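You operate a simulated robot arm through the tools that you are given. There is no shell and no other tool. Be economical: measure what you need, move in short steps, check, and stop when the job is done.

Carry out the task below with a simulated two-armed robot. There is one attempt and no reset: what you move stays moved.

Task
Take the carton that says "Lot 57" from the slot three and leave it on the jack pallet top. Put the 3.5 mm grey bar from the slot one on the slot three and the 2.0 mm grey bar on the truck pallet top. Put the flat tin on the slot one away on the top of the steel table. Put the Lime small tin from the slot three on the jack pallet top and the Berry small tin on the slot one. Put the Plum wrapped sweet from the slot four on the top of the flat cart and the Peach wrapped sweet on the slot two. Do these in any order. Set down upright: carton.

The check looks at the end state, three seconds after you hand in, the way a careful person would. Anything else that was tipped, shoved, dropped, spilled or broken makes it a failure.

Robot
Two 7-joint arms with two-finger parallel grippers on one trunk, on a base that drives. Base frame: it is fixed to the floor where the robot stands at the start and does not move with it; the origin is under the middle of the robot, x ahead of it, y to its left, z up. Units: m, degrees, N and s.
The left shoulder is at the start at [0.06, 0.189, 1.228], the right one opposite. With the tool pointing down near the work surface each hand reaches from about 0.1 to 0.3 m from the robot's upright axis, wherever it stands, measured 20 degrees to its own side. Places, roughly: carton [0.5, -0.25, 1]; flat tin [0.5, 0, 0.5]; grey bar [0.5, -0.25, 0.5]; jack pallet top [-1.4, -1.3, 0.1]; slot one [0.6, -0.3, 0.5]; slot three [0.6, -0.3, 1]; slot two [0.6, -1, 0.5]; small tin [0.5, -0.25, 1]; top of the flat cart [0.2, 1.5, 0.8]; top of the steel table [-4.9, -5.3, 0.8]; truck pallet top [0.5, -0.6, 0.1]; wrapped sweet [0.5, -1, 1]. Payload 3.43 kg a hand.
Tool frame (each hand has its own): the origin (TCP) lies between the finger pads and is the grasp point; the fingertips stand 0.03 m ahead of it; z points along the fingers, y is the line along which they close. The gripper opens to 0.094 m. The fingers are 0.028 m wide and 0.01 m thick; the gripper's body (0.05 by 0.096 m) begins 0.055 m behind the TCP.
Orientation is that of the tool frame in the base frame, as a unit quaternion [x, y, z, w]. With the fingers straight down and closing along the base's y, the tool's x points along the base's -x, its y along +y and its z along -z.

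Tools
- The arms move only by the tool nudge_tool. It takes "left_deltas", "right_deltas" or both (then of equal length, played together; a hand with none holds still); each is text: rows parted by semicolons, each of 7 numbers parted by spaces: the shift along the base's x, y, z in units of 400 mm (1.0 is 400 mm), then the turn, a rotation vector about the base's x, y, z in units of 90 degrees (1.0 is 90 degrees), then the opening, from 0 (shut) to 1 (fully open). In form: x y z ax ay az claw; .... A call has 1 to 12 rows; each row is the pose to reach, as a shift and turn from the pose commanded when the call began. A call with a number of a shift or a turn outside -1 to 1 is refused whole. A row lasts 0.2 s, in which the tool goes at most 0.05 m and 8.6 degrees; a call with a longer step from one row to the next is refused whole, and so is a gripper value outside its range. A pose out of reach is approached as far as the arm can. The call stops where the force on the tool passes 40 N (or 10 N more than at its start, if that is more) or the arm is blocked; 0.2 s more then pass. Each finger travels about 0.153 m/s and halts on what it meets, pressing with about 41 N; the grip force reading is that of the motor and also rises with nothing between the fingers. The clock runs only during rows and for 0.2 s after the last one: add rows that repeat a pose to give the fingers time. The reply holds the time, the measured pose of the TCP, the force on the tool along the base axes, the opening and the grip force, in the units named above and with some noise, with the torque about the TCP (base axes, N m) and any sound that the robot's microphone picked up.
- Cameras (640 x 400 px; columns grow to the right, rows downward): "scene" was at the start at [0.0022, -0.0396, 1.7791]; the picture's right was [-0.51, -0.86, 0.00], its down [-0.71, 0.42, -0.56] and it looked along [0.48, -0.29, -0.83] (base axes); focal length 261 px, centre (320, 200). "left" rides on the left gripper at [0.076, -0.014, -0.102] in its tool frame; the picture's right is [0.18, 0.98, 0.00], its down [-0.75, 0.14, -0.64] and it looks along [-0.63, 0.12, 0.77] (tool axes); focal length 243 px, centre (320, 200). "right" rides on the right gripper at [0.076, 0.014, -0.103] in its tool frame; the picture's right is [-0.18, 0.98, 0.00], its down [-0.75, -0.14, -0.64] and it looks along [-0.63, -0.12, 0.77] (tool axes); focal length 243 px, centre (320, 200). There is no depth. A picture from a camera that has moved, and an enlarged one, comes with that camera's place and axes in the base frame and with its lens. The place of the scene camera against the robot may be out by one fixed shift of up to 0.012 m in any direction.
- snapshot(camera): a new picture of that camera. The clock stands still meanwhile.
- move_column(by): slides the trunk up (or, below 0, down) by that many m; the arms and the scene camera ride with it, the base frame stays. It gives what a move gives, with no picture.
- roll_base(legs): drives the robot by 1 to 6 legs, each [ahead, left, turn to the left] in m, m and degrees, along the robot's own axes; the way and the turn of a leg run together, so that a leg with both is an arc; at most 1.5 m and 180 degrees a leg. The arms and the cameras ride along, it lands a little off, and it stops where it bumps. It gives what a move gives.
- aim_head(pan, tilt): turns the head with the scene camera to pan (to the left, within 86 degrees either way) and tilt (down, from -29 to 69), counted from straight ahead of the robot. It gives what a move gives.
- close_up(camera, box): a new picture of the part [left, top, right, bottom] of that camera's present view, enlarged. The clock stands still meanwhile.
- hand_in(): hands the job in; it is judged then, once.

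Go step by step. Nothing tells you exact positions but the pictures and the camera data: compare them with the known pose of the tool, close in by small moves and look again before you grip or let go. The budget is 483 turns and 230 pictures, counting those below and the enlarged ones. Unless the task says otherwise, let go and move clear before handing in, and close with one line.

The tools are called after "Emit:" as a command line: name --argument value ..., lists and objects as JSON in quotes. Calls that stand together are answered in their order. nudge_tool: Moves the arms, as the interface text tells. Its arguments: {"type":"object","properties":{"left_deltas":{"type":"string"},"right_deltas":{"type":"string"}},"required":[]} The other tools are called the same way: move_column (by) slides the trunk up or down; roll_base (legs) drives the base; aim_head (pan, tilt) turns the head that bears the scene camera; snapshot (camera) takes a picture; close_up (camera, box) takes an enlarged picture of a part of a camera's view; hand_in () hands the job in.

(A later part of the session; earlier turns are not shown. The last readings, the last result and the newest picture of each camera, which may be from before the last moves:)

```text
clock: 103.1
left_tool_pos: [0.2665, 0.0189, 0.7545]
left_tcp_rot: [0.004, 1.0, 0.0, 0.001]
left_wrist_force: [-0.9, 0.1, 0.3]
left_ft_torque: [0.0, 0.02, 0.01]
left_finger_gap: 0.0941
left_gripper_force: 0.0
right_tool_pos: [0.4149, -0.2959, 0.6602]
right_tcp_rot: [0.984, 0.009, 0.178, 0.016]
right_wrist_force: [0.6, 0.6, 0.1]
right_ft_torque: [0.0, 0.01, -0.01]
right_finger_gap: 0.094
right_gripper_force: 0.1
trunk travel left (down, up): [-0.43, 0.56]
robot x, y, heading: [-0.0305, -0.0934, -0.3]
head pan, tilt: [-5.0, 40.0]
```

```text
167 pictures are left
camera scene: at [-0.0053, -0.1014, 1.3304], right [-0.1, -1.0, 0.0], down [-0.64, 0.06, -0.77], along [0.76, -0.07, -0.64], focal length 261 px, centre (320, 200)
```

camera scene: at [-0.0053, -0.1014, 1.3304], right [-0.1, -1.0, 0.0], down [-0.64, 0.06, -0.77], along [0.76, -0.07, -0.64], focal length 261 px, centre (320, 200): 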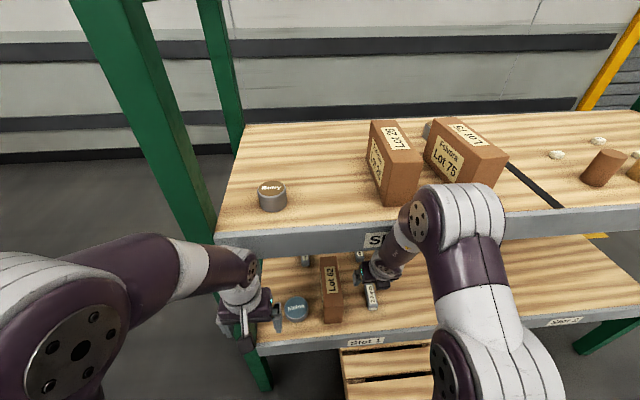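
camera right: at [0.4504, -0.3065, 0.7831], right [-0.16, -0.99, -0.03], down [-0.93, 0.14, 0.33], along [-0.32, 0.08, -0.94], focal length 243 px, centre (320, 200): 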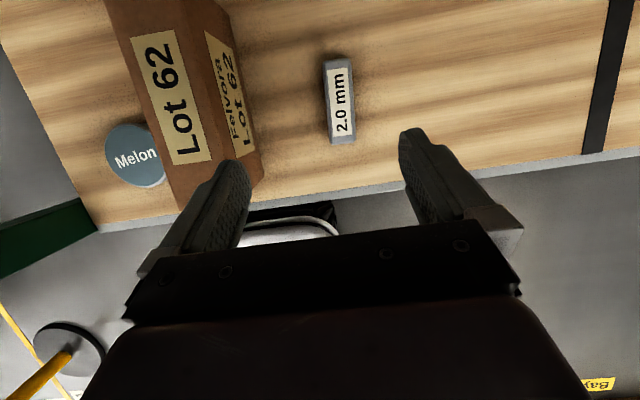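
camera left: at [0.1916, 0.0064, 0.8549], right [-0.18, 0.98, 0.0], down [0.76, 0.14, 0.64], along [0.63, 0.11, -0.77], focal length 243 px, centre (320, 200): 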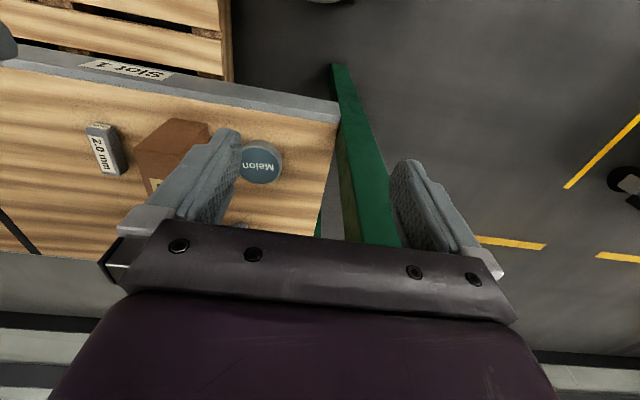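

Emit:
move_column --by -0.1

Emit:
nudge_tool --right_deltas "0.05 -0.03 0 0 0 0 1; 0.115 -0.065 0 0 0 0 1; 0.115 -0.065 -0.05 0 0 0 1; 0.115 -0.065 -0.05 0 0 0 1"

Emit:
snapshot --camera "right"

Emit:
snapshot --camera "scene"

```text
clock: 104.4
left_tool_pos: [0.2675, 0.0194, 0.6531]
left_tcp_rot: [0.004, 1.0, 0.0, 0.0]
left_wrist_force: [0.0, 0.7, -0.1]
left_ft_torque: [0.03, 0.02, -0.02]
left_finger_gap: 0.0941
left_gripper_force: 0.1
right_tool_pos: [0.4163, -0.2978, 0.5598]
right_tcp_rot: [0.984, 0.009, 0.179, 0.016]
right_wrist_force: [-0.6, -0.7, 0.3]
right_ft_torque: [-0.01, 0.0, 0.0]
right_finger_gap: 0.0943
right_gripper_force: 0.1
trunk travel left (down, up): [-0.33, 0.66]
robot x, y, heading: [-0.0246, -0.0943, -0.5]
head pan, tilt: [-5.0, 40.0]
```

```text
clock: 105.4
left_tool_pos: [0.2646, 0.0187, 0.6549]
left_tcp_rot: [0.005, 1.0, 0.0, 0.002]
left_wrist_force: [-0.6, 0.4, 0.1]
left_ft_torque: [0.01, 0.0, 0.01]
left_finger_gap: 0.0937
left_gripper_force: 0.0
right_tool_pos: [0.458, -0.3221, 0.5401]
right_tcp_rot: [0.983, 0.009, 0.181, 0.016]
right_wrist_force: [-0.4, 1.3, 0.3]
right_ft_torque: [0.0, -0.02, 0.03]
right_finger_gap: 0.094
right_gripper_force: 0.1
right hand out of reach, approached as far as the arm can: row 2
trunk travel left (down, up): [-0.33, 0.66]
robot x, y, heading: [-0.0296, -0.0906, -0.6]
head pan, tilt: [-5.0, 40.0]
```

```text
166 pictures are left
camera right: at [0.4934, -0.3327, 0.6644], right [-0.16, -0.99, -0.03], down [-0.93, 0.14, 0.33], along [-0.32, 0.08, -0.94], focal length 243 px, centre (320, 200)
```

right: 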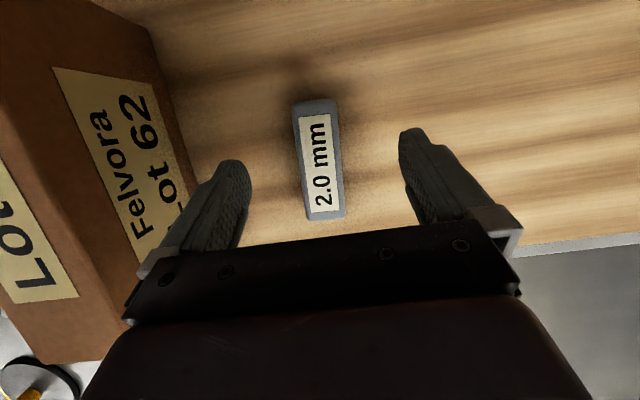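

```text
165 pictures are left
camera scene: at [-0.0089, -0.101, 1.2303], right [-0.1, -1.0, 0.0], down [-0.64, 0.06, -0.77], along [0.77, -0.07, -0.64], focal length 261 px, centre (320, 200)
```

scene: 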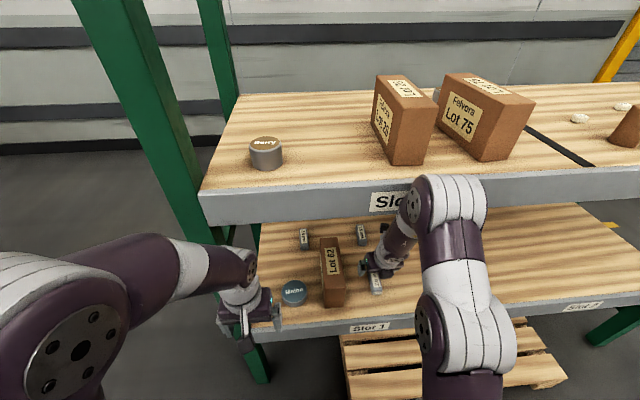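

Emit:
nudge_tool --right_deltas "0.01 0 -0.06 0 0 0 1; 0.01 0 -0.1 0 0 0 1; 0.01 0 -0.12 0 0 0 1; 0.01 0 -0.13 0 0 0 1"

Emit:
snapshot --camera "right"

```text
clock: 106.4
left_tool_pos: [0.2648, 0.0208, 0.6556]
left_tcp_rot: [0.004, 1.0, 0.0, 0.002]
left_wrist_force: [0.7, 0.3, 0.8]
left_ft_torque: [0.0, 0.01, 0.01]
left_finger_gap: 0.0941
left_gripper_force: 0.1
right_tool_pos: [0.466, -0.3221, 0.494]
right_tcp_rot: [0.983, 0.009, 0.184, 0.015]
right_wrist_force: [-21.7, -0.3, 32.4]
right_ft_torque: [1.65, 0.81, 1.09]
right_finger_gap: 0.0931
right_gripper_force: 0.1
trunk travel left (down, up): [-0.33, 0.66]
robot x, y, heading: [-0.0261, -0.0899, -0.5]
head pan, tilt: [-5.0, 40.0]
stopped in row 4 (right hand): the force on the tool passed its limit at 46 N (the readings are from after the stop); the commanded pose is now the measured one
```

```text
164 pictures are left
camera right: at [0.4997, -0.332, 0.6182], right [-0.16, -0.99, -0.03], down [-0.94, 0.14, 0.32], along [-0.31, 0.08, -0.95], focal length 243 px, centre (320, 200)
```

right: 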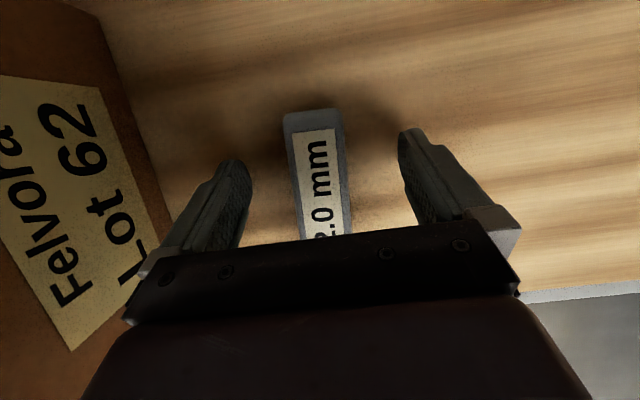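

Emit:
nudge_tool --right_deltas "-0.01 0 0.008 0 0 0 1; -0.01 0 0.01 0 0 0 0.7; -0.01 0 0.01 0 0 0 0.45; -0.01 0 0.01 0 0 0 0.2; -0.01 0 0.01 0 0 0 0.1; -0.01 0 0.01 0 0 0 0.1"

Emit:
nudge_tool --right_deltas "0 0 0.04 0 0 0 0.1; 0 0 0.1 0 0 0 0.1; 0 0 0.16 0 0 0 0.1; 0 0 0.16 0 0 0 0.1"

Emit:
snapshot --camera "right"

```text
clock: 107.8
left_tool_pos: [0.2671, 0.02, 0.6526]
left_tcp_rot: [0.004, 1.0, 0.0, 0.0]
left_wrist_force: [-0.2, 0.0, 0.2]
left_ft_torque: [-0.01, 0.02, 0.01]
left_finger_gap: 0.0939
left_gripper_force: 0.1
right_tool_pos: [0.4619, -0.322, 0.4948]
right_tcp_rot: [0.983, 0.009, 0.181, 0.015]
right_wrist_force: [-0.4, -0.6, 0.7]
right_ft_torque: [0.01, 0.02, -0.02]
right_finger_gap: 0.0354
right_gripper_force: 41.0
trunk travel left (down, up): [-0.33, 0.66]
robot x, y, heading: [-0.0282, -0.0943, -0.4]
head pan, tilt: [-5.0, 40.0]
```

```text
clock: 109.0
left_tool_pos: [0.2651, 0.0194, 0.6542]
left_tcp_rot: [0.004, 1.0, 0.002, 0.0]
left_wrist_force: [0.1, 0.1, -0.3]
left_ft_torque: [0.0, -0.04, 0.01]
left_finger_gap: 0.0939
left_gripper_force: 0.1
right_tool_pos: [0.4368, -0.3167, 0.5326]
right_tcp_rot: [0.989, 0.011, 0.147, 0.008]
right_wrist_force: [-0.8, 0.2, -0.7]
right_ft_torque: [-0.01, -0.03, 0.0]
right_finger_gap: 0.0355
right_gripper_force: 40.5
right hand out of reach, approached as far as the arm can: row 3, 4
trunk travel left (down, up): [-0.33, 0.66]
robot x, y, heading: [-0.0317, -0.0905, -0.4]
head pan, tilt: [-5.0, 40.0]
stopped in row 4 (right hand): the arm was blocked; the commanded pose is now the measured one
```

```text
163 pictures are left
camera right: at [0.4818, -0.3298, 0.652], right [-0.16, -0.99, -0.03], down [-0.91, 0.13, 0.39], along [-0.38, 0.09, -0.92], focal length 243 px, centre (320, 200)
```

right: 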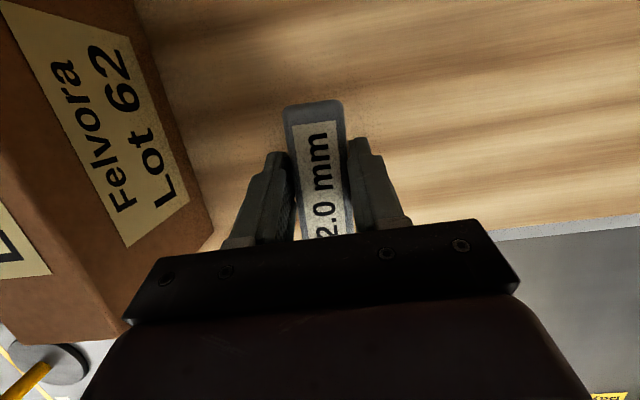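

Emit:
snapshot --camera "scene"

Emit:
snapshot --camera "left"

```text
162 pictures are left
camera scene: at [-0.0055, -0.103, 1.231], right [-0.1, -1.0, 0.0], down [-0.64, 0.06, -0.77], along [0.76, -0.07, -0.64], focal length 261 px, centre (320, 200)
```

scene: 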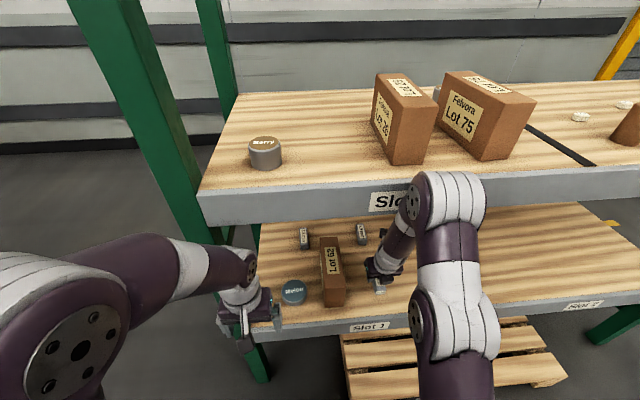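

```text
161 pictures are left
camera left: at [0.1886, 0.0058, 0.7556], right [-0.17, 0.98, 0.0], down [0.76, 0.13, 0.64], along [0.63, 0.11, -0.77], focal length 243 px, centre (320, 200)
```

left: 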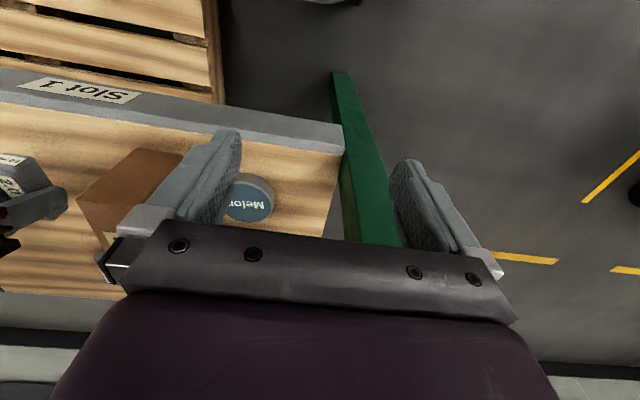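

The right elbow seems to press near the upper shelf beam. I lower the trunk slightly and pull the hand straight back.

Emit:
move_column --by -0.02

Emit:
nudge_tool --right_deltas "-0.06 0 0 0 0 0 0.1; -0.14 0 0 0 0 0 0.1; -0.22 0 0 0 0 0 0.1; -0.3 0 0.02 0 0 0 0.1; -0.38 0 0.04 0 0 0 0.1"

Emit:
snapshot --camera "scene"

```text
clock: 109.7
left_tool_pos: [0.2658, 0.021, 0.6345]
left_tcp_rot: [0.004, 1.0, 0.0, -0.001]
left_wrist_force: [0.5, 0.8, 0.0]
left_ft_torque: [-0.01, -0.01, 0.01]
left_finger_gap: 0.094
left_gripper_force: 0.0
right_tool_pos: [0.4491, -0.3193, 0.5223]
right_tcp_rot: [0.987, 0.01, 0.161, 0.011]
right_wrist_force: [-0.4, 0.1, -0.7]
right_ft_torque: [-0.03, -0.04, -0.01]
right_finger_gap: 0.0353
right_gripper_force: 41.4
trunk travel left (down, up): [-0.31, 0.68]
robot x, y, heading: [-0.0306, -0.0893, -0.5]
head pan, tilt: [-5.0, 40.0]
```

```text
clock: 110.9
left_tool_pos: [0.2657, 0.02, 0.6344]
left_tcp_rot: [0.005, 1.0, 0.0, 0.001]
left_wrist_force: [-0.8, 0.0, -0.9]
left_ft_torque: [-0.02, 0.02, -0.01]
left_finger_gap: 0.0939
left_gripper_force: 0.0
right_tool_pos: [0.3408, -0.3202, 0.5232]
right_tcp_rot: [0.987, 0.011, 0.158, 0.019]
right_wrist_force: [-0.4, -0.4, -0.4]
right_ft_torque: [0.01, 0.04, -0.03]
right_finger_gap: 0.0355
right_gripper_force: 41.3
right hand out of reach, approached as far as the arm can: row 1, 2, 3, 4, 5
trunk travel left (down, up): [-0.31, 0.68]
robot x, y, heading: [-0.0334, -0.0911, -0.6]
head pan, tilt: [-5.0, 40.0]
```

```text
160 pictures are left
camera scene: at [-0.0055, -0.1003, 1.2105], right [-0.1, -1.0, 0.0], down [-0.64, 0.06, -0.77], along [0.76, -0.07, -0.64], focal length 261 px, centre (320, 200)
```

scene: 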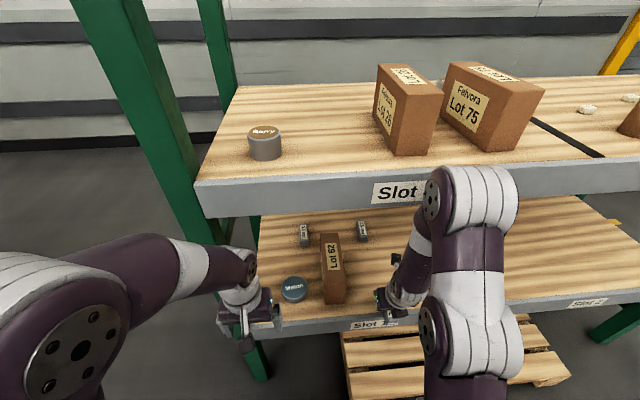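

Emit:
roll_base --legs '[[-0.3, 0, 0]]'

Emit:
aim_head --pan -20 --tilt 55

Emit:
snapshot --camera "scene"

Emit:
snapshot --camera "right"

```text
clock: 112.9
left_tool_pos: [-0.0268, 0.0223, 0.6336]
left_tcp_rot: [0.008, 1.0, 0.0, 0.0]
left_wrist_force: [0.7, 0.1, -0.8]
left_ft_torque: [-0.01, -0.02, 0.02]
left_finger_gap: 0.0942
left_gripper_force: 0.1
right_tool_pos: [0.0472, -0.3179, 0.5234]
right_tcp_rot: [0.987, 0.007, 0.158, 0.02]
right_wrist_force: [-0.3, 0.0, -1.5]
right_ft_torque: [0.04, 0.01, 0.0]
right_finger_gap: 0.0355
right_gripper_force: 41.0
trunk travel left (down, up): [-0.31, 0.68]
robot x, y, heading: [-0.326, -0.0875, -1.0]
head pan, tilt: [-5.0, 40.0]
```

```text
clock: 113.7
left_tool_pos: [-0.0255, 0.0226, 0.6326]
left_tcp_rot: [0.008, 1.0, 0.0, 0.0]
left_wrist_force: [0.2, -0.7, 0.5]
left_ft_torque: [-0.02, 0.02, 0.0]
left_finger_gap: 0.0942
left_gripper_force: 0.1
right_tool_pos: [0.0474, -0.3186, 0.5228]
right_tcp_rot: [0.987, 0.007, 0.157, 0.02]
right_wrist_force: [0.4, 0.1, -1.7]
right_ft_torque: [0.04, 0.01, 0.0]
right_finger_gap: 0.0355
right_gripper_force: 41.4
trunk travel left (down, up): [-0.31, 0.68]
robot x, y, heading: [-0.322, -0.085, -0.9]
head pan, tilt: [-20.0, 55.0]
```

```text
159 pictures are left
camera scene: at [-0.3148, -0.114, 1.1899], right [-0.36, -0.93, 0.0], down [-0.77, 0.29, -0.57], along [0.54, -0.2, -0.82], focal length 261 px, centre (320, 200)
```

scene: 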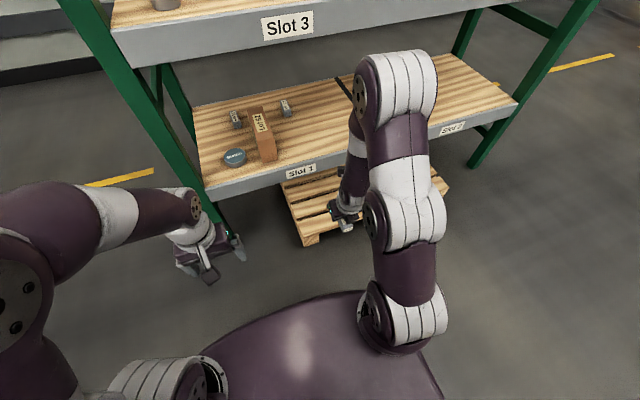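

```text
158 pictures are left
camera right: at [0.0883, -0.3284, 0.6446], right [-0.17, -0.99, -0.02], down [-0.92, 0.15, 0.37], along [-0.36, 0.08, -0.93], focal length 243 px, centre (320, 200)
```

right: 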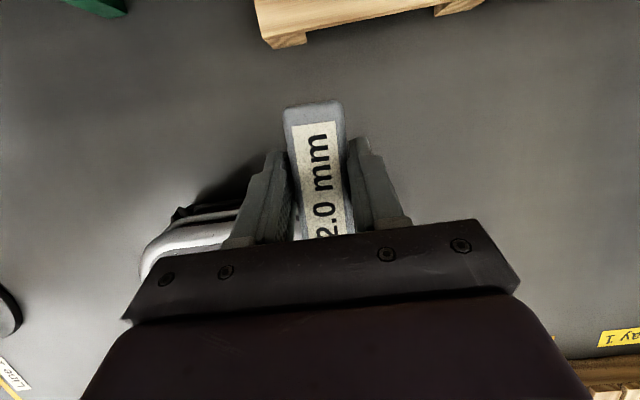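

Emit:
move_column --by -0.27

Emit:
roll_base --legs '[[0.2, -0.08, 0.9]]'

Emit:
snapshot --camera "right"

Emit:
snapshot --camera "left"

Emit:
snapshot --camera "scene"

```text
clock: 116.4
left_tool_pos: [-0.0259, 0.0217, 0.3639]
left_tcp_rot: [0.008, 1.0, 0.001, -0.001]
left_wrist_force: [-0.4, -0.8, 0.3]
left_ft_torque: [-0.04, 0.02, 0.02]
left_finger_gap: 0.094
left_gripper_force: 0.0
right_tool_pos: [0.0467, -0.3182, 0.2527]
right_tcp_rot: [0.987, 0.007, 0.156, 0.02]
right_wrist_force: [0.1, 0.4, -0.9]
right_ft_torque: [-0.02, -0.02, -0.01]
right_finger_gap: 0.0354
right_gripper_force: 41.3
trunk travel left (down, up): [-0.04, 0.95]
robot x, y, heading: [-0.3205, -0.0854, -0.9]
head pan, tilt: [-20.0, 55.0]
```

```text
clock: 118.1
left_tool_pos: [0.1718, -0.0567, 0.3627]
left_tcp_rot: [0.002, 1.0, 0.0, 0.0]
left_wrist_force: [-0.2, 0.4, -0.1]
left_ft_torque: [-0.02, -0.02, -0.02]
left_finger_gap: 0.0942
left_gripper_force: 0.0
right_tool_pos: [0.2477, -0.3981, 0.254]
right_tcp_rot: [0.987, 0.013, 0.157, 0.019]
right_wrist_force: [0.0, 0.1, -1.3]
right_ft_torque: [0.01, -0.01, 0.01]
right_finger_gap: 0.0356
right_gripper_force: 41.1
trunk travel left (down, up): [-0.04, 0.95]
robot x, y, heading: [-0.1211, -0.1681, -0.2]
head pan, tilt: [-20.0, 55.0]
```

```text
157 pictures are left
camera right: at [0.2895, -0.4062, 0.3747], right [-0.16, -0.99, -0.02], down [-0.92, 0.14, 0.37], along [-0.36, 0.07, -0.93], focal length 243 px, centre (320, 200)
```

right: 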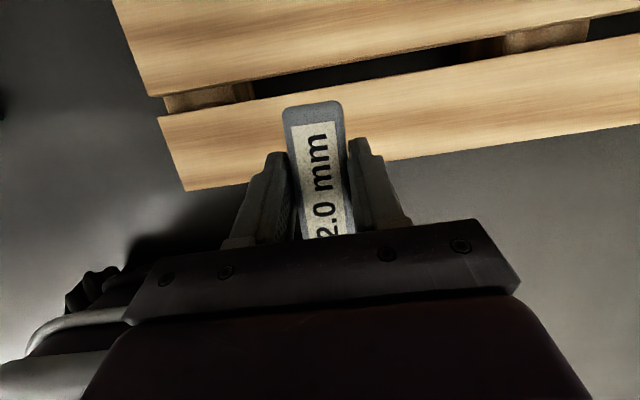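

```text
156 pictures are left
camera left: at [0.0949, -0.0706, 0.4651], right [-0.18, 0.98, 0.0], down [0.75, 0.14, 0.64], along [0.63, 0.12, -0.77], focal length 243 px, centre (320, 200)
```

left: 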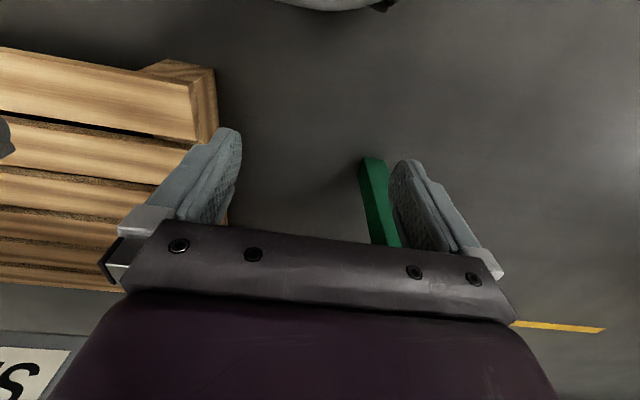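

```text
155 pictures are left
camera scene: at [-0.116, -0.1962, 0.9198], right [-0.35, -0.94, 0.0], down [-0.77, 0.28, -0.57], along [0.54, -0.2, -0.82], focal length 261 px, centre (320, 200)
```

scene: 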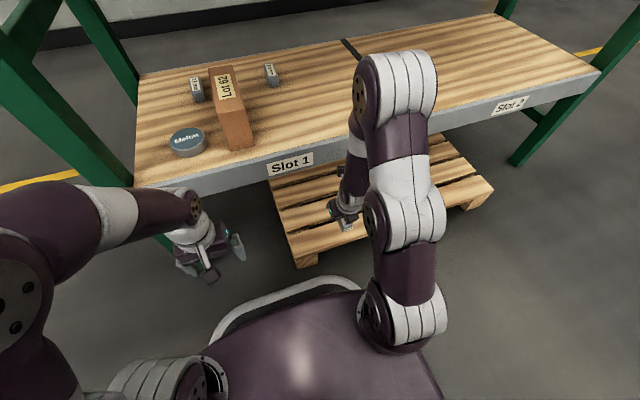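

Emit:
nudge_tool --right_deltas "0.05 0 0 0 -0.031 0 0.1; 0.1 0 -0.06 0 -0.031 0 0.1; 0.1 0 -0.12 0 -0.031 0 0.1; 0.1 0 -0.18 0 -0.031 0 0.1; 0.1 0 -0.2 0 -0.031 0 0.1; 0.1 0 -0.2 0 -0.031 0 0.1"

Emit:
snapshot --camera "right"

Emit:
close_up --camera "scene" --box '[250, 130, 450, 280]'

```text
clock: 119.5
left_tool_pos: [0.1716, -0.0558, 0.3637]
left_tcp_rot: [0.002, 1.0, -0.001, 0.0]
left_wrist_force: [-0.1, -1.0, -0.3]
left_ft_torque: [-0.01, 0.03, -0.02]
left_finger_gap: 0.094
left_gripper_force: 0.1
right_tool_pos: [0.2895, -0.3984, 0.172]
right_tcp_rot: [0.983, 0.013, 0.18, 0.02]
right_wrist_force: [-0.2, -0.5, -1.6]
right_ft_torque: [0.05, 0.01, 0.01]
right_finger_gap: 0.0354
right_gripper_force: 41.8
trunk travel left (down, up): [-0.04, 0.95]
robot x, y, heading: [-0.1276, -0.1701, -0.1]
head pan, tilt: [-20.0, 55.0]
```

```text
154 pictures are left
camera right: at [0.3246, -0.4062, 0.296], right [-0.16, -0.99, -0.02], down [-0.94, 0.14, 0.33], along [-0.32, 0.07, -0.95], focal length 243 px, centre (320, 200)
```

right: 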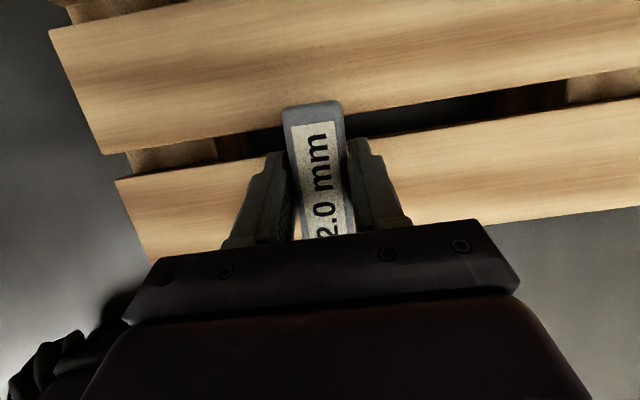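

```text
2.67 times, centred on (350, 205) of scene
camera zoom: at [-0.1159, -0.1963, 0.9198], right [-0.35, -0.94, 0.0], down [-0.77, 0.28, -0.57], along [0.54, -0.2, -0.82], focal length 697 px, centre (240, 187)
```

zoom: 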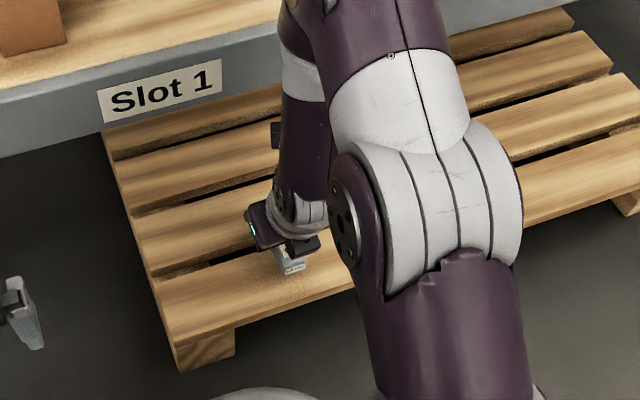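

Emit:
nudge_tool --right_deltas "0 0 -0.015 0 0 0 0.1; 0 0 -0.025 0 0 0 0.1; 0 0 -0.032 0 0 0 0.1; 0 0 -0.039 0 0 0 0.1; 0 0 -0.046 0 0 0 0.1"

```text
clock: 120.7
left_tool_pos: [0.172, -0.0555, 0.3647]
left_tcp_rot: [0.002, 1.0, 0.0, 0.0]
left_wrist_force: [0.8, 0.6, -0.2]
left_ft_torque: [-0.02, 0.04, 0.0]
left_finger_gap: 0.0942
left_gripper_force: 0.0
right_tool_pos: [0.2892, -0.3983, 0.1547]
right_tcp_rot: [0.983, 0.012, 0.181, 0.021]
right_wrist_force: [-0.2, -0.4, -1.0]
right_ft_torque: [-0.01, -0.01, -0.03]
right_finger_gap: 0.0357
right_gripper_force: 40.9
trunk travel left (down, up): [-0.04, 0.95]
robot x, y, heading: [-0.1274, -0.1656, -0.1]
head pan, tilt: [-20.0, 55.0]
```

Emit:
nudge_tool --right_deltas "0 0 -0.006 0 0 0 0.1; 0 0 -0.012 0 0 0 0.1; 0 0 -0.018 0 0 0 0.1; 0 0 -0.024 0 0 0 0.1"

```text
clock: 121.7
left_tool_pos: [0.1728, -0.0571, 0.3638]
left_tcp_rot: [0.003, 1.0, 0.0, 0.0]
left_wrist_force: [0.3, -0.2, 0.4]
left_ft_torque: [0.0, 0.02, 0.0]
left_finger_gap: 0.0939
left_gripper_force: 0.0
right_tool_pos: [0.2899, -0.3973, 0.1469]
right_tcp_rot: [0.983, 0.013, 0.182, 0.022]
right_wrist_force: [-2.4, -3.0, 12.3]
right_ft_torque: [0.15, 0.03, 0.04]
right_finger_gap: 0.0355
right_gripper_force: 41.0
trunk travel left (down, up): [-0.04, 0.95]
robot x, y, heading: [-0.1256, -0.1675, -0.3]
head pan, tilt: [-20.0, 55.0]
```

Emit:
nudge_tool --right_deltas "0 0 0.004 0 0 0 0.1; 0 0 0.004 0 0 0 0.4; 0 0 0.004 0 0 0 0.6; 0 0 0.004 0 0 0 0.8; 0 0 0.004 0 0 0 0.8; -0.02 0 0.06 0 0 0 0.8; -0.06 0 0.15 0 0 0 0.8; -0.1 0 0.25 0 0 0 0.8; -0.12 0 0.3 0 0 0 0.8"

Emit:
snapshot --camera "right"

```text
clock: 123.7
left_tool_pos: [0.1718, -0.0566, 0.3638]
left_tcp_rot: [0.002, 1.0, 0.0, 0.0]
left_wrist_force: [1.0, -0.6, 0.2]
left_ft_torque: [0.01, -0.01, 0.01]
left_finger_gap: 0.0938
left_gripper_force: 0.1
right_tool_pos: [0.2388, -0.3985, 0.2643]
right_tcp_rot: [0.983, 0.013, 0.181, 0.023]
right_wrist_force: [0.2, 0.0, 0.2]
right_ft_torque: [0.0, -0.03, 0.01]
right_finger_gap: 0.0753
right_gripper_force: 0.1
trunk travel left (down, up): [-0.04, 0.95]
robot x, y, heading: [-0.1271, -0.1695, -0.2]
head pan, tilt: [-20.0, 55.0]
```

```text
152 pictures are left
camera right: at [0.275, -0.4064, 0.3885], right [-0.16, -0.99, -0.02], down [-0.93, 0.14, 0.33], along [-0.32, 0.07, -0.95], focal length 243 px, centre (320, 200)
```

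right: 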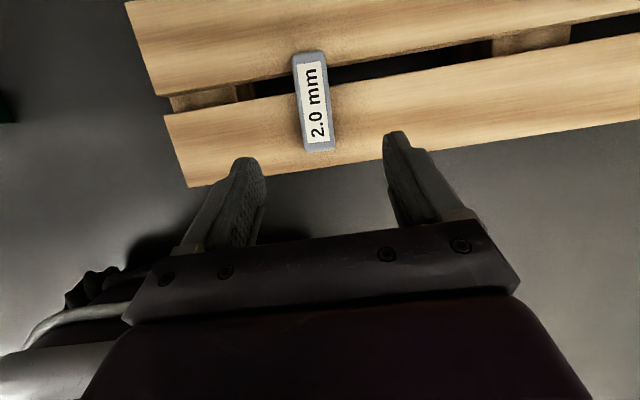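

The 2.0 mm bar rests on the truck pallet. Next I back off, raise the trunk, and reposition beside the pallet for the 3.5 mm bar.

Emit:
roll_base --legs '[[-0.25, 0, 0.2]]'

Emit:
move_column --by 0.2

Emit:
nudge_tool --left_deltas "0 0.1 0.05 0 0 0 1; -0.05 0.2 0.1 0 0 0 1; -0.05 0.25 0.15 0 0 0 1; -0.05 0.25 0.15 0 0 0 1" --right_deltas "0 0.05 0.1 0 0 0 1; 0 0.1 0.2 0 0 0 1; 0 0.15 0.3 0 0 0 1; 0 0.2 0.4 0 0 0 1"

Emit:
snapshot --camera "scene"

```text
clock: 125.5
left_tool_pos: [-0.0682, -0.0555, 0.3638]
left_tcp_rot: [0.0, 1.0, 0.0, 0.0]
left_wrist_force: [-0.2, -0.3, 0.6]
left_ft_torque: [0.04, 0.01, 0.01]
left_finger_gap: 0.0939
left_gripper_force: 0.1
right_tool_pos: [0.0012, -0.3966, 0.2652]
right_tcp_rot: [0.983, 0.014, 0.181, 0.022]
right_wrist_force: [0.2, -0.3, -0.2]
right_ft_torque: [0.01, 0.01, -0.01]
right_finger_gap: 0.0753
right_gripper_force: 0.0
trunk travel left (down, up): [-0.04, 0.95]
robot x, y, heading: [-0.3656, -0.1714, -0.3]
head pan, tilt: [-20.0, 55.0]
```

```text
clock: 127.6
left_tool_pos: [-0.0696, -0.0559, 0.564]
left_tcp_rot: [0.0, 1.0, 0.0, 0.0]
left_wrist_force: [0.5, -0.4, 0.4]
left_ft_torque: [-0.02, 0.04, -0.02]
left_finger_gap: 0.094
left_gripper_force: 0.2
right_tool_pos: [0.0009, -0.3956, 0.4654]
right_tcp_rot: [0.983, 0.014, 0.181, 0.022]
right_wrist_force: [-0.7, 0.6, -0.7]
right_ft_torque: [0.0, 0.01, 0.05]
right_finger_gap: 0.0752
right_gripper_force: 0.1
trunk travel left (down, up): [-0.24, 0.75]
robot x, y, heading: [-0.3629, -0.1693, 0.2]
head pan, tilt: [-20.0, 55.0]
```

```text
clock: 128.6
left_tool_pos: [-0.09, 0.0473, 0.6255]
left_tcp_rot: [0.0, 1.0, 0.0, 0.0]
left_wrist_force: [0.5, -0.3, -0.1]
left_ft_torque: [0.01, 0.0, -0.01]
left_finger_gap: 0.0938
left_gripper_force: 0.0
right_tool_pos: [0.0002, -0.3186, 0.6251]
right_tcp_rot: [0.982, 0.025, 0.185, 0.03]
right_wrist_force: [0.1, 2.3, -0.1]
right_ft_torque: [-0.05, -0.08, -0.1]
right_finger_gap: 0.0941
right_gripper_force: 0.0
right hand out of reach, approached as far as the arm can: row 2, 3
trunk travel left (down, up): [-0.24, 0.75]
robot x, y, heading: [-0.366, -0.1674, 0.0]
head pan, tilt: [-20.0, 55.0]
```

```text
151 pictures are left
camera scene: at [-0.3562, -0.1957, 1.1198], right [-0.34, -0.94, 0.0], down [-0.77, 0.28, -0.57], along [0.54, -0.2, -0.82], focal length 261 px, centre (320, 200)
```

scene: 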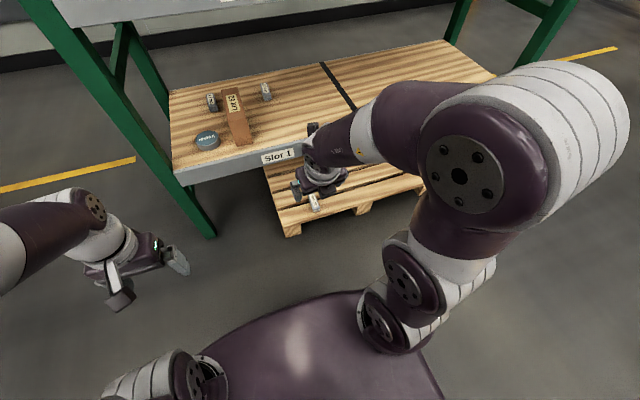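

Emit:
roll_base --legs '[[0, 0.23, 0], [0.28, 0, 0]]'

Emit:
snapshot --camera "scene"

Emit:
snapshot --camera "right"

Emit:
snapshot --camera "left"

```text
clock: 131.9
left_tool_pos: [0.1898, 0.2829, 0.6251]
left_tcp_rot: [-0.004, 1.0, 0.0, 0.001]
left_wrist_force: [-0.7, 0.6, 0.7]
left_ft_torque: [0.0, -0.02, -0.01]
left_finger_gap: 0.0939
left_gripper_force: 0.1
right_tool_pos: [0.2852, -0.08, 0.6226]
right_tcp_rot: [0.983, 0.02, 0.181, 0.022]
right_wrist_force: [-0.5, -0.5, 1.1]
right_ft_torque: [-0.02, 0.01, 0.0]
right_finger_gap: 0.0939
right_gripper_force: 0.1
trunk travel left (down, up): [-0.24, 0.75]
robot x, y, heading: [-0.0802, 0.0638, 0.5]
head pan, tilt: [-20.0, 55.0]
```

```text
150 pictures are left
camera scene: at [-0.0731, 0.0378, 1.1198], right [-0.33, -0.94, 0.0], down [-0.77, 0.27, -0.57], along [0.54, -0.19, -0.82], focal length 261 px, centre (320, 200)
```

scene: 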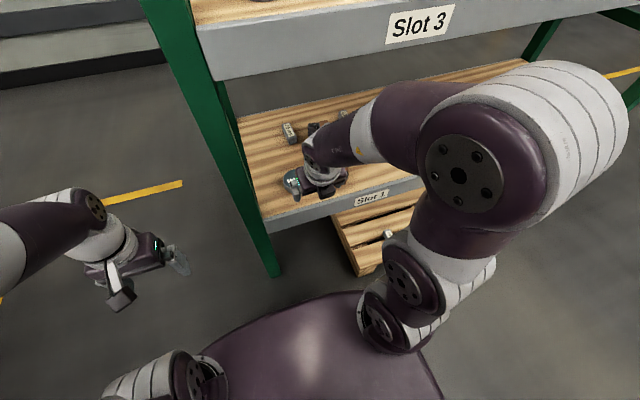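

```text
149 pictures are left
camera right: at [0.3195, -0.0869, 0.747], right [-0.14, -0.99, -0.02], down [-0.94, 0.13, 0.32], along [-0.32, 0.06, -0.95], focal length 243 px, centre (320, 200)
```

right: 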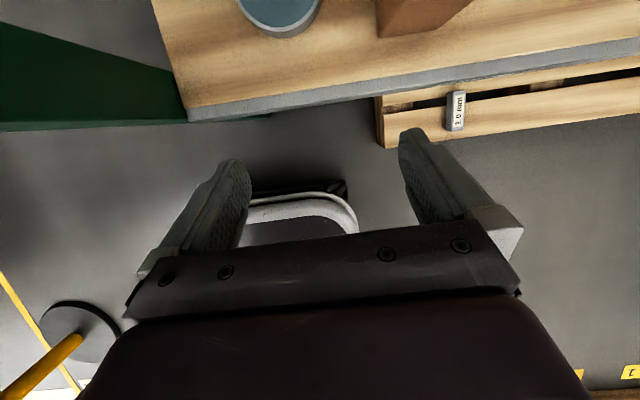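

```text
148 pictures are left
camera left: at [0.1143, 0.2682, 0.7265], right [-0.19, 0.98, 0.0], down [0.75, 0.15, 0.64], along [0.63, 0.12, -0.77], focal length 243 px, centre (320, 200)
```

left: 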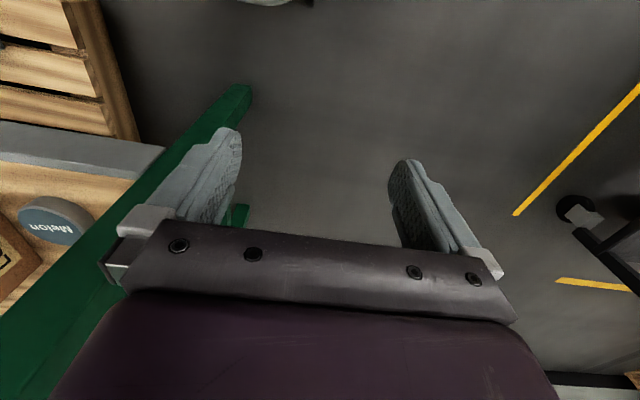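

Emit:
roll_base --legs '[[0.09, 0, -0.5]]'

Emit:
nudge_tool --right_deltas "0.08 -0.01 0 0 -0.04 0 1; 0.16 -0.02 -0.02 0 -0.08 0 1; 0.24 -0.03 -0.04 0 -0.111 0 1; 0.32 -0.04 -0.06 0 -0.111 0 1; 0.32 -0.04 -0.06 0 -0.111 0 1"

Emit:
snapshot --camera "right"

Emit:
snapshot --camera "scene"

```text
clock: 133.0
left_tool_pos: [0.2823, 0.2804, 0.625]
left_tcp_rot: [0.0, 1.0, 0.0, 0.001]
left_wrist_force: [0.7, -0.1, -0.6]
left_ft_torque: [0.03, -0.02, -0.05]
left_finger_gap: 0.0939
left_gripper_force: 0.0
right_tool_pos: [0.3743, -0.0834, 0.6236]
right_tcp_rot: [0.983, 0.015, 0.18, 0.023]
right_wrist_force: [1.0, -0.2, 0.4]
right_ft_torque: [-0.03, 0.02, -0.03]
right_finger_gap: 0.0939
right_gripper_force: 0.1
trunk travel left (down, up): [-0.24, 0.75]
robot x, y, heading: [0.0072, 0.0655, -0.0]
head pan, tilt: [-20.0, 55.0]
```

```text
clock: 134.2
left_tool_pos: [0.2809, 0.2809, 0.6263]
left_tcp_rot: [0.001, 1.0, 0.0, 0.001]
left_wrist_force: [0.5, -0.4, 0.5]
left_ft_torque: [0.02, 0.02, 0.0]
left_finger_gap: 0.0939
left_gripper_force: 0.0
right_tool_pos: [0.4995, -0.0982, 0.5988]
right_tcp_rot: [0.963, 0.012, 0.269, 0.025]
right_wrist_force: [-3.0, 0.5, 16.1]
right_ft_torque: [-0.81, -0.01, -0.2]
right_finger_gap: 0.0937
right_gripper_force: 0.1
trunk travel left (down, up): [-0.24, 0.75]
robot x, y, heading: [0.0078, 0.0659, -0.0]
head pan, tilt: [-20.0, 55.0]
```

```text
147 pictures are left
camera right: at [0.5122, -0.1059, 0.7268], right [-0.15, -0.99, -0.04], down [-0.98, 0.14, 0.15], along [-0.14, 0.06, -0.99], focal length 243 px, centre (320, 200)
```

right: 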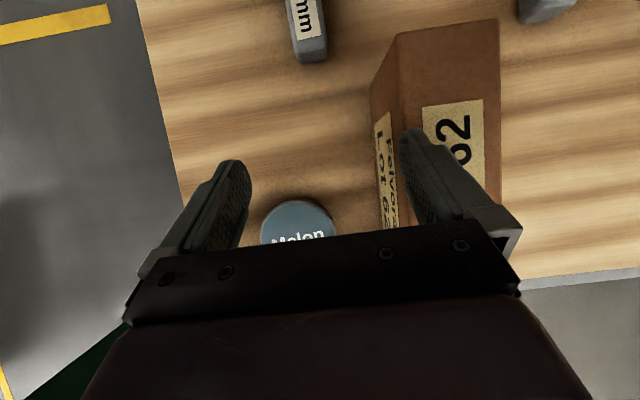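

```text
146 pictures are left
camera scene: at [0.0149, 0.0389, 1.1201], right [-0.34, -0.94, 0.0], down [-0.77, 0.28, -0.58], along [0.54, -0.2, -0.82], focal length 261 px, centre (320, 200)
```

scene: 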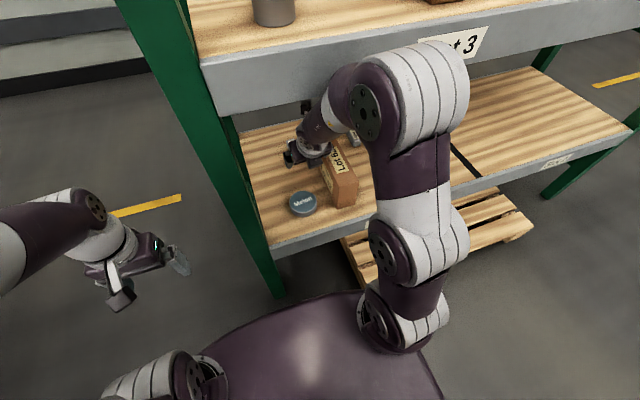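

Upward force suggests a finger touches Lot 62's top edge; I lift straight up.

Emit:
nudge_tool --right_deltas "0 0 0.04 0 0 0 1; 0 0.01 0.08 0 0 0 1; 0 0.03 0.1 0 0 0 1"

Emit:
snapshot --camera "right"

Emit:
close_up --camera "scene" --box '[230, 90, 400, 230]'

```text
clock: 135.0
left_tool_pos: [0.2848, 0.2806, 0.6241]
left_tcp_rot: [0.0, 1.0, 0.0, 0.0]
left_wrist_force: [-0.1, 0.0, -0.2]
left_ft_torque: [0.04, -0.02, -0.06]
left_finger_gap: 0.0939
left_gripper_force: 0.1
right_tool_pos: [0.5013, -0.0888, 0.639]
right_tcp_rot: [0.964, 0.012, 0.266, 0.024]
right_wrist_force: [0.3, 0.2, -0.2]
right_ft_torque: [0.0, 0.01, 0.0]
right_finger_gap: 0.0937
right_gripper_force: 0.0
trunk travel left (down, up): [-0.24, 0.75]
robot x, y, heading: [0.0092, 0.0644, 0.0]
head pan, tilt: [-20.0, 55.0]
```

```text
145 pictures are left
camera right: at [0.514, -0.0958, 0.7664], right [-0.15, -0.99, -0.04], down [-0.98, 0.14, 0.16], along [-0.15, 0.06, -0.99], focal length 243 px, centre (320, 200)
```

right: 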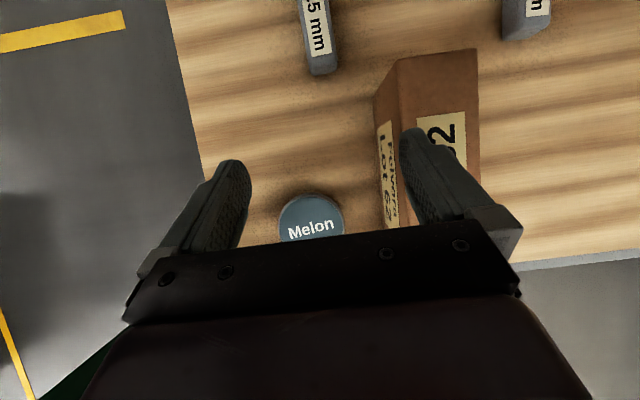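

```text
2.86 times, centred on (315, 160) of scene
camera zoom: at [0.0168, 0.0381, 1.1198], right [-0.34, -0.94, 0.0], down [-0.77, 0.28, -0.57], along [0.54, -0.2, -0.82], focal length 747 px, centre (334, 314)
```

zoom: 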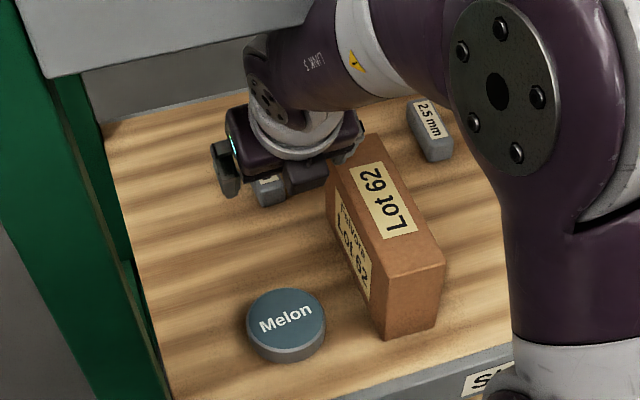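

Emit:
nudge_tool --right_deltas "0.06 -0.01 0 0 0.03 0.02 0.6; 0.13 -0.02 0 0 0.06 0.04 0.6; 0.2 -0.025 0 0 0.09 0.06 0.6; 0.27 -0.025 0 0 0.12 0.06 0.6; 0.34 -0.025 0 0 0.12 0.06 0.6; 0.425 -0.025 0 0 0.12 0.06 0.6; 0.425 -0.025 0 0 0.12 0.06 0.6"

Emit:
snapshot --camera "right"

Emit:
snapshot --camera "scene"

```text
clock: 136.6
left_tool_pos: [0.294, 0.2844, 0.622]
left_tcp_rot: [-0.003, 1.0, -0.003, -0.002]
left_wrist_force: [-3.1, 1.1, 0.3]
left_ft_torque: [-0.12, -0.28, 0.01]
left_finger_gap: 0.0938
left_gripper_force: 0.1
right_tool_pos: [0.6448, -0.0563, 0.6041]
right_tcp_rot: [0.976, 0.054, 0.2, 0.07]
right_wrist_force: [-2.3, 3.2, 2.5]
right_ft_torque: [-0.2, -0.08, -0.05]
right_finger_gap: 0.056
right_gripper_force: 0.0
right hand out of reach, approached as far as the arm can: row 1, 2, 3, 4, 5, 6, 7
trunk travel left (down, up): [-0.24, 0.75]
robot x, y, heading: [0.0175, 0.0646, 0.4]
head pan, tilt: [-20.0, 55.0]
```

```text
143 pictures are left
camera right: at [0.6748, -0.0478, 0.7291], right [-0.09, -0.99, 0.09], down [-0.96, 0.11, 0.27], along [-0.28, -0.06, -0.96], focal length 243 px, centre (320, 200)
```

right: 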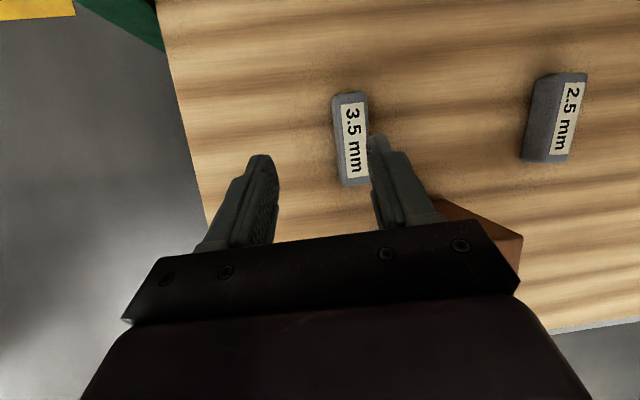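

```text
142 pictures are left
camera scene: at [0.0282, 0.0425, 1.1204], right [-0.33, -0.94, 0.01], down [-0.77, 0.27, -0.57], along [0.54, -0.2, -0.82], focal length 261 px, centre (320, 200)
```

scene: 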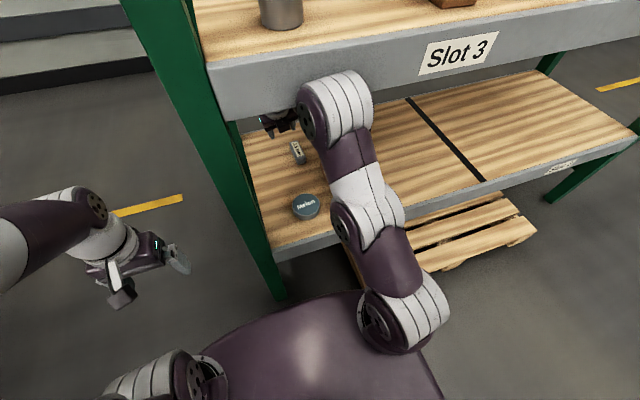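

Emit:
close_up --camera "scene" --box '[200, 40, 440, 190]'

Emit:
snapshot --camera "left"

```text
2.67 times, centred on (320, 115) of scene
camera zoom: at [0.0282, 0.0425, 1.1204], right [-0.33, -0.94, 0.01], down [-0.77, 0.27, -0.57], along [0.54, -0.2, -0.82], focal length 697 px, centre (320, 427)
```

zoom: 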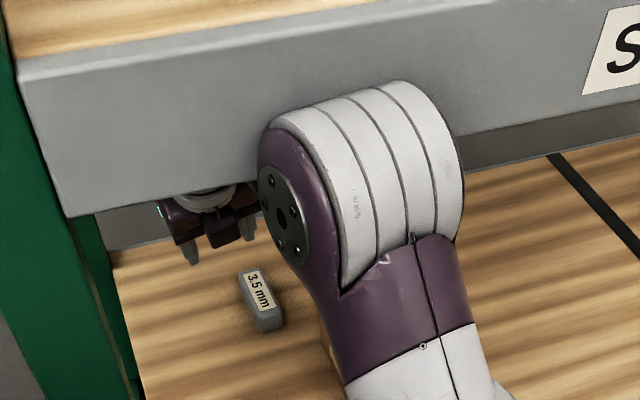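

```text
140 pictures are left
camera left: at [0.2182, 0.2705, 0.7246], right [-0.19, 0.98, 0.0], down [0.76, 0.15, 0.64], along [0.63, 0.12, -0.77], focal length 243 px, centre (320, 200)
```

left: 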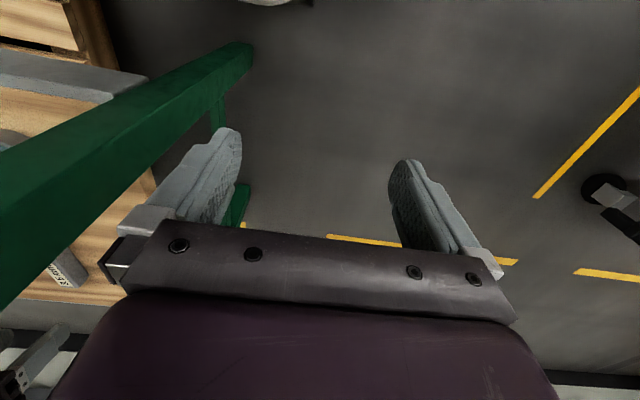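

The elbow is touching the upper beam, so I back the base out straight and retry with a lower trunk and flatter tool.

Emit:
roll_base --legs '[[-0.42, 0, 0]]'

Emit:
snapshot --camera "scene"

```text
clock: 139.2
left_tool_pos: [-0.143, 0.2803, 0.6251]
left_tcp_rot: [0.004, 1.0, 0.0, 0.0]
left_wrist_force: [-0.4, -0.2, 1.0]
left_ft_torque: [-0.02, -0.03, 0.0]
left_finger_gap: 0.0943
left_gripper_force: 0.1
right_tool_pos: [0.2001, -0.0643, 0.6053]
right_tcp_rot: [0.976, 0.045, 0.201, 0.07]
right_wrist_force: [-0.3, 0.7, 0.4]
right_ft_torque: [0.03, -0.02, 0.03]
right_finger_gap: 0.0568
right_gripper_force: 0.0
trunk travel left (down, up): [-0.24, 0.75]
robot x, y, heading: [-0.4194, 0.065, -0.1]
head pan, tilt: [-20.0, 55.0]
```

```text
139 pictures are left
camera scene: at [-0.4117, 0.0401, 1.1198], right [-0.35, -0.94, 0.0], down [-0.77, 0.29, -0.57], along [0.54, -0.2, -0.82], focal length 261 px, centre (320, 200)
```

scene: 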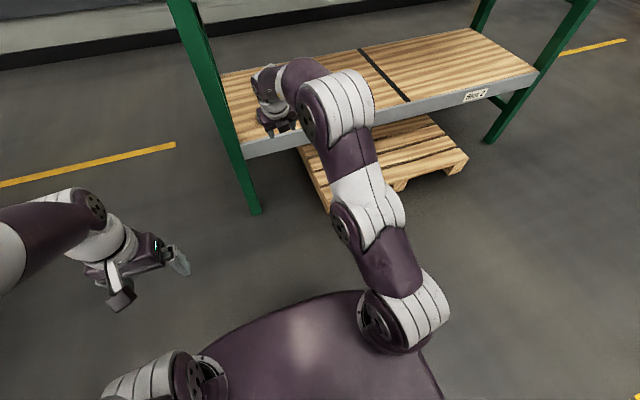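

Emit:
move_column --by -0.1

Emit:
nudge_tool --right_deltas "0 0 0.06 0.028 -0.04 0.01 0.6; 0 0 0.12 0.056 -0.08 0.02 0.6; 0 0 0.2 0.084 -0.12 0.03 0.6; 0 0 0.275 0.112 -0.158 0.041 0.6; 0 0 0.275 0.112 -0.158 0.041 0.6"

Emit:
snapshot --camera "scene"

```text
clock: 140.6
left_tool_pos: [-0.1434, 0.2807, 0.5242]
left_tcp_rot: [0.005, 1.0, 0.0, 0.001]
left_wrist_force: [0.5, -0.1, 0.1]
left_ft_torque: [-0.01, 0.05, 0.01]
left_finger_gap: 0.094
left_gripper_force: 0.0
right_tool_pos: [0.2008, -0.0639, 0.5044]
right_tcp_rot: [0.976, 0.045, 0.2, 0.07]
right_wrist_force: [-0.5, -0.3, -0.2]
right_ft_torque: [0.0, -0.02, 0.01]
right_finger_gap: 0.0563
right_gripper_force: 0.0
trunk travel left (down, up): [-0.14, 0.85]
robot x, y, heading: [-0.4199, 0.068, -0.7]
head pan, tilt: [-20.0, 55.0]
```

```text
clock: 141.8
left_tool_pos: [-0.1439, 0.2809, 0.5254]
left_tcp_rot: [0.004, 1.0, 0.0, -0.001]
left_wrist_force: [0.4, 0.7, -1.2]
left_ft_torque: [0.01, 0.05, 0.0]
left_finger_gap: 0.0939
left_gripper_force: 0.1
right_tool_pos: [0.1014, -0.0424, 0.5592]
right_tcp_rot: [0.944, 0.048, 0.327, -0.014]
right_wrist_force: [0.7, 0.1, 0.0]
right_ft_torque: [0.01, 0.01, 0.02]
right_finger_gap: 0.0562
right_gripper_force: 0.1
right hand out of reach, approached as far as the arm can: row 1, 2, 3, 4, 5
trunk travel left (down, up): [-0.14, 0.85]
robot x, y, heading: [-0.4221, 0.0675, -0.3]
head pan, tilt: [-20.0, 55.0]
```

```text
138 pictures are left
camera scene: at [-0.412, 0.04, 1.0199], right [-0.35, -0.94, 0.0], down [-0.77, 0.29, -0.57], along [0.54, -0.2, -0.82], focal length 261 px, centre (320, 200)
```

scene: 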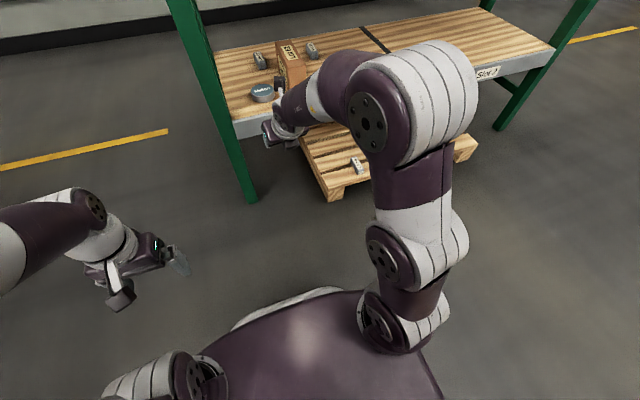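

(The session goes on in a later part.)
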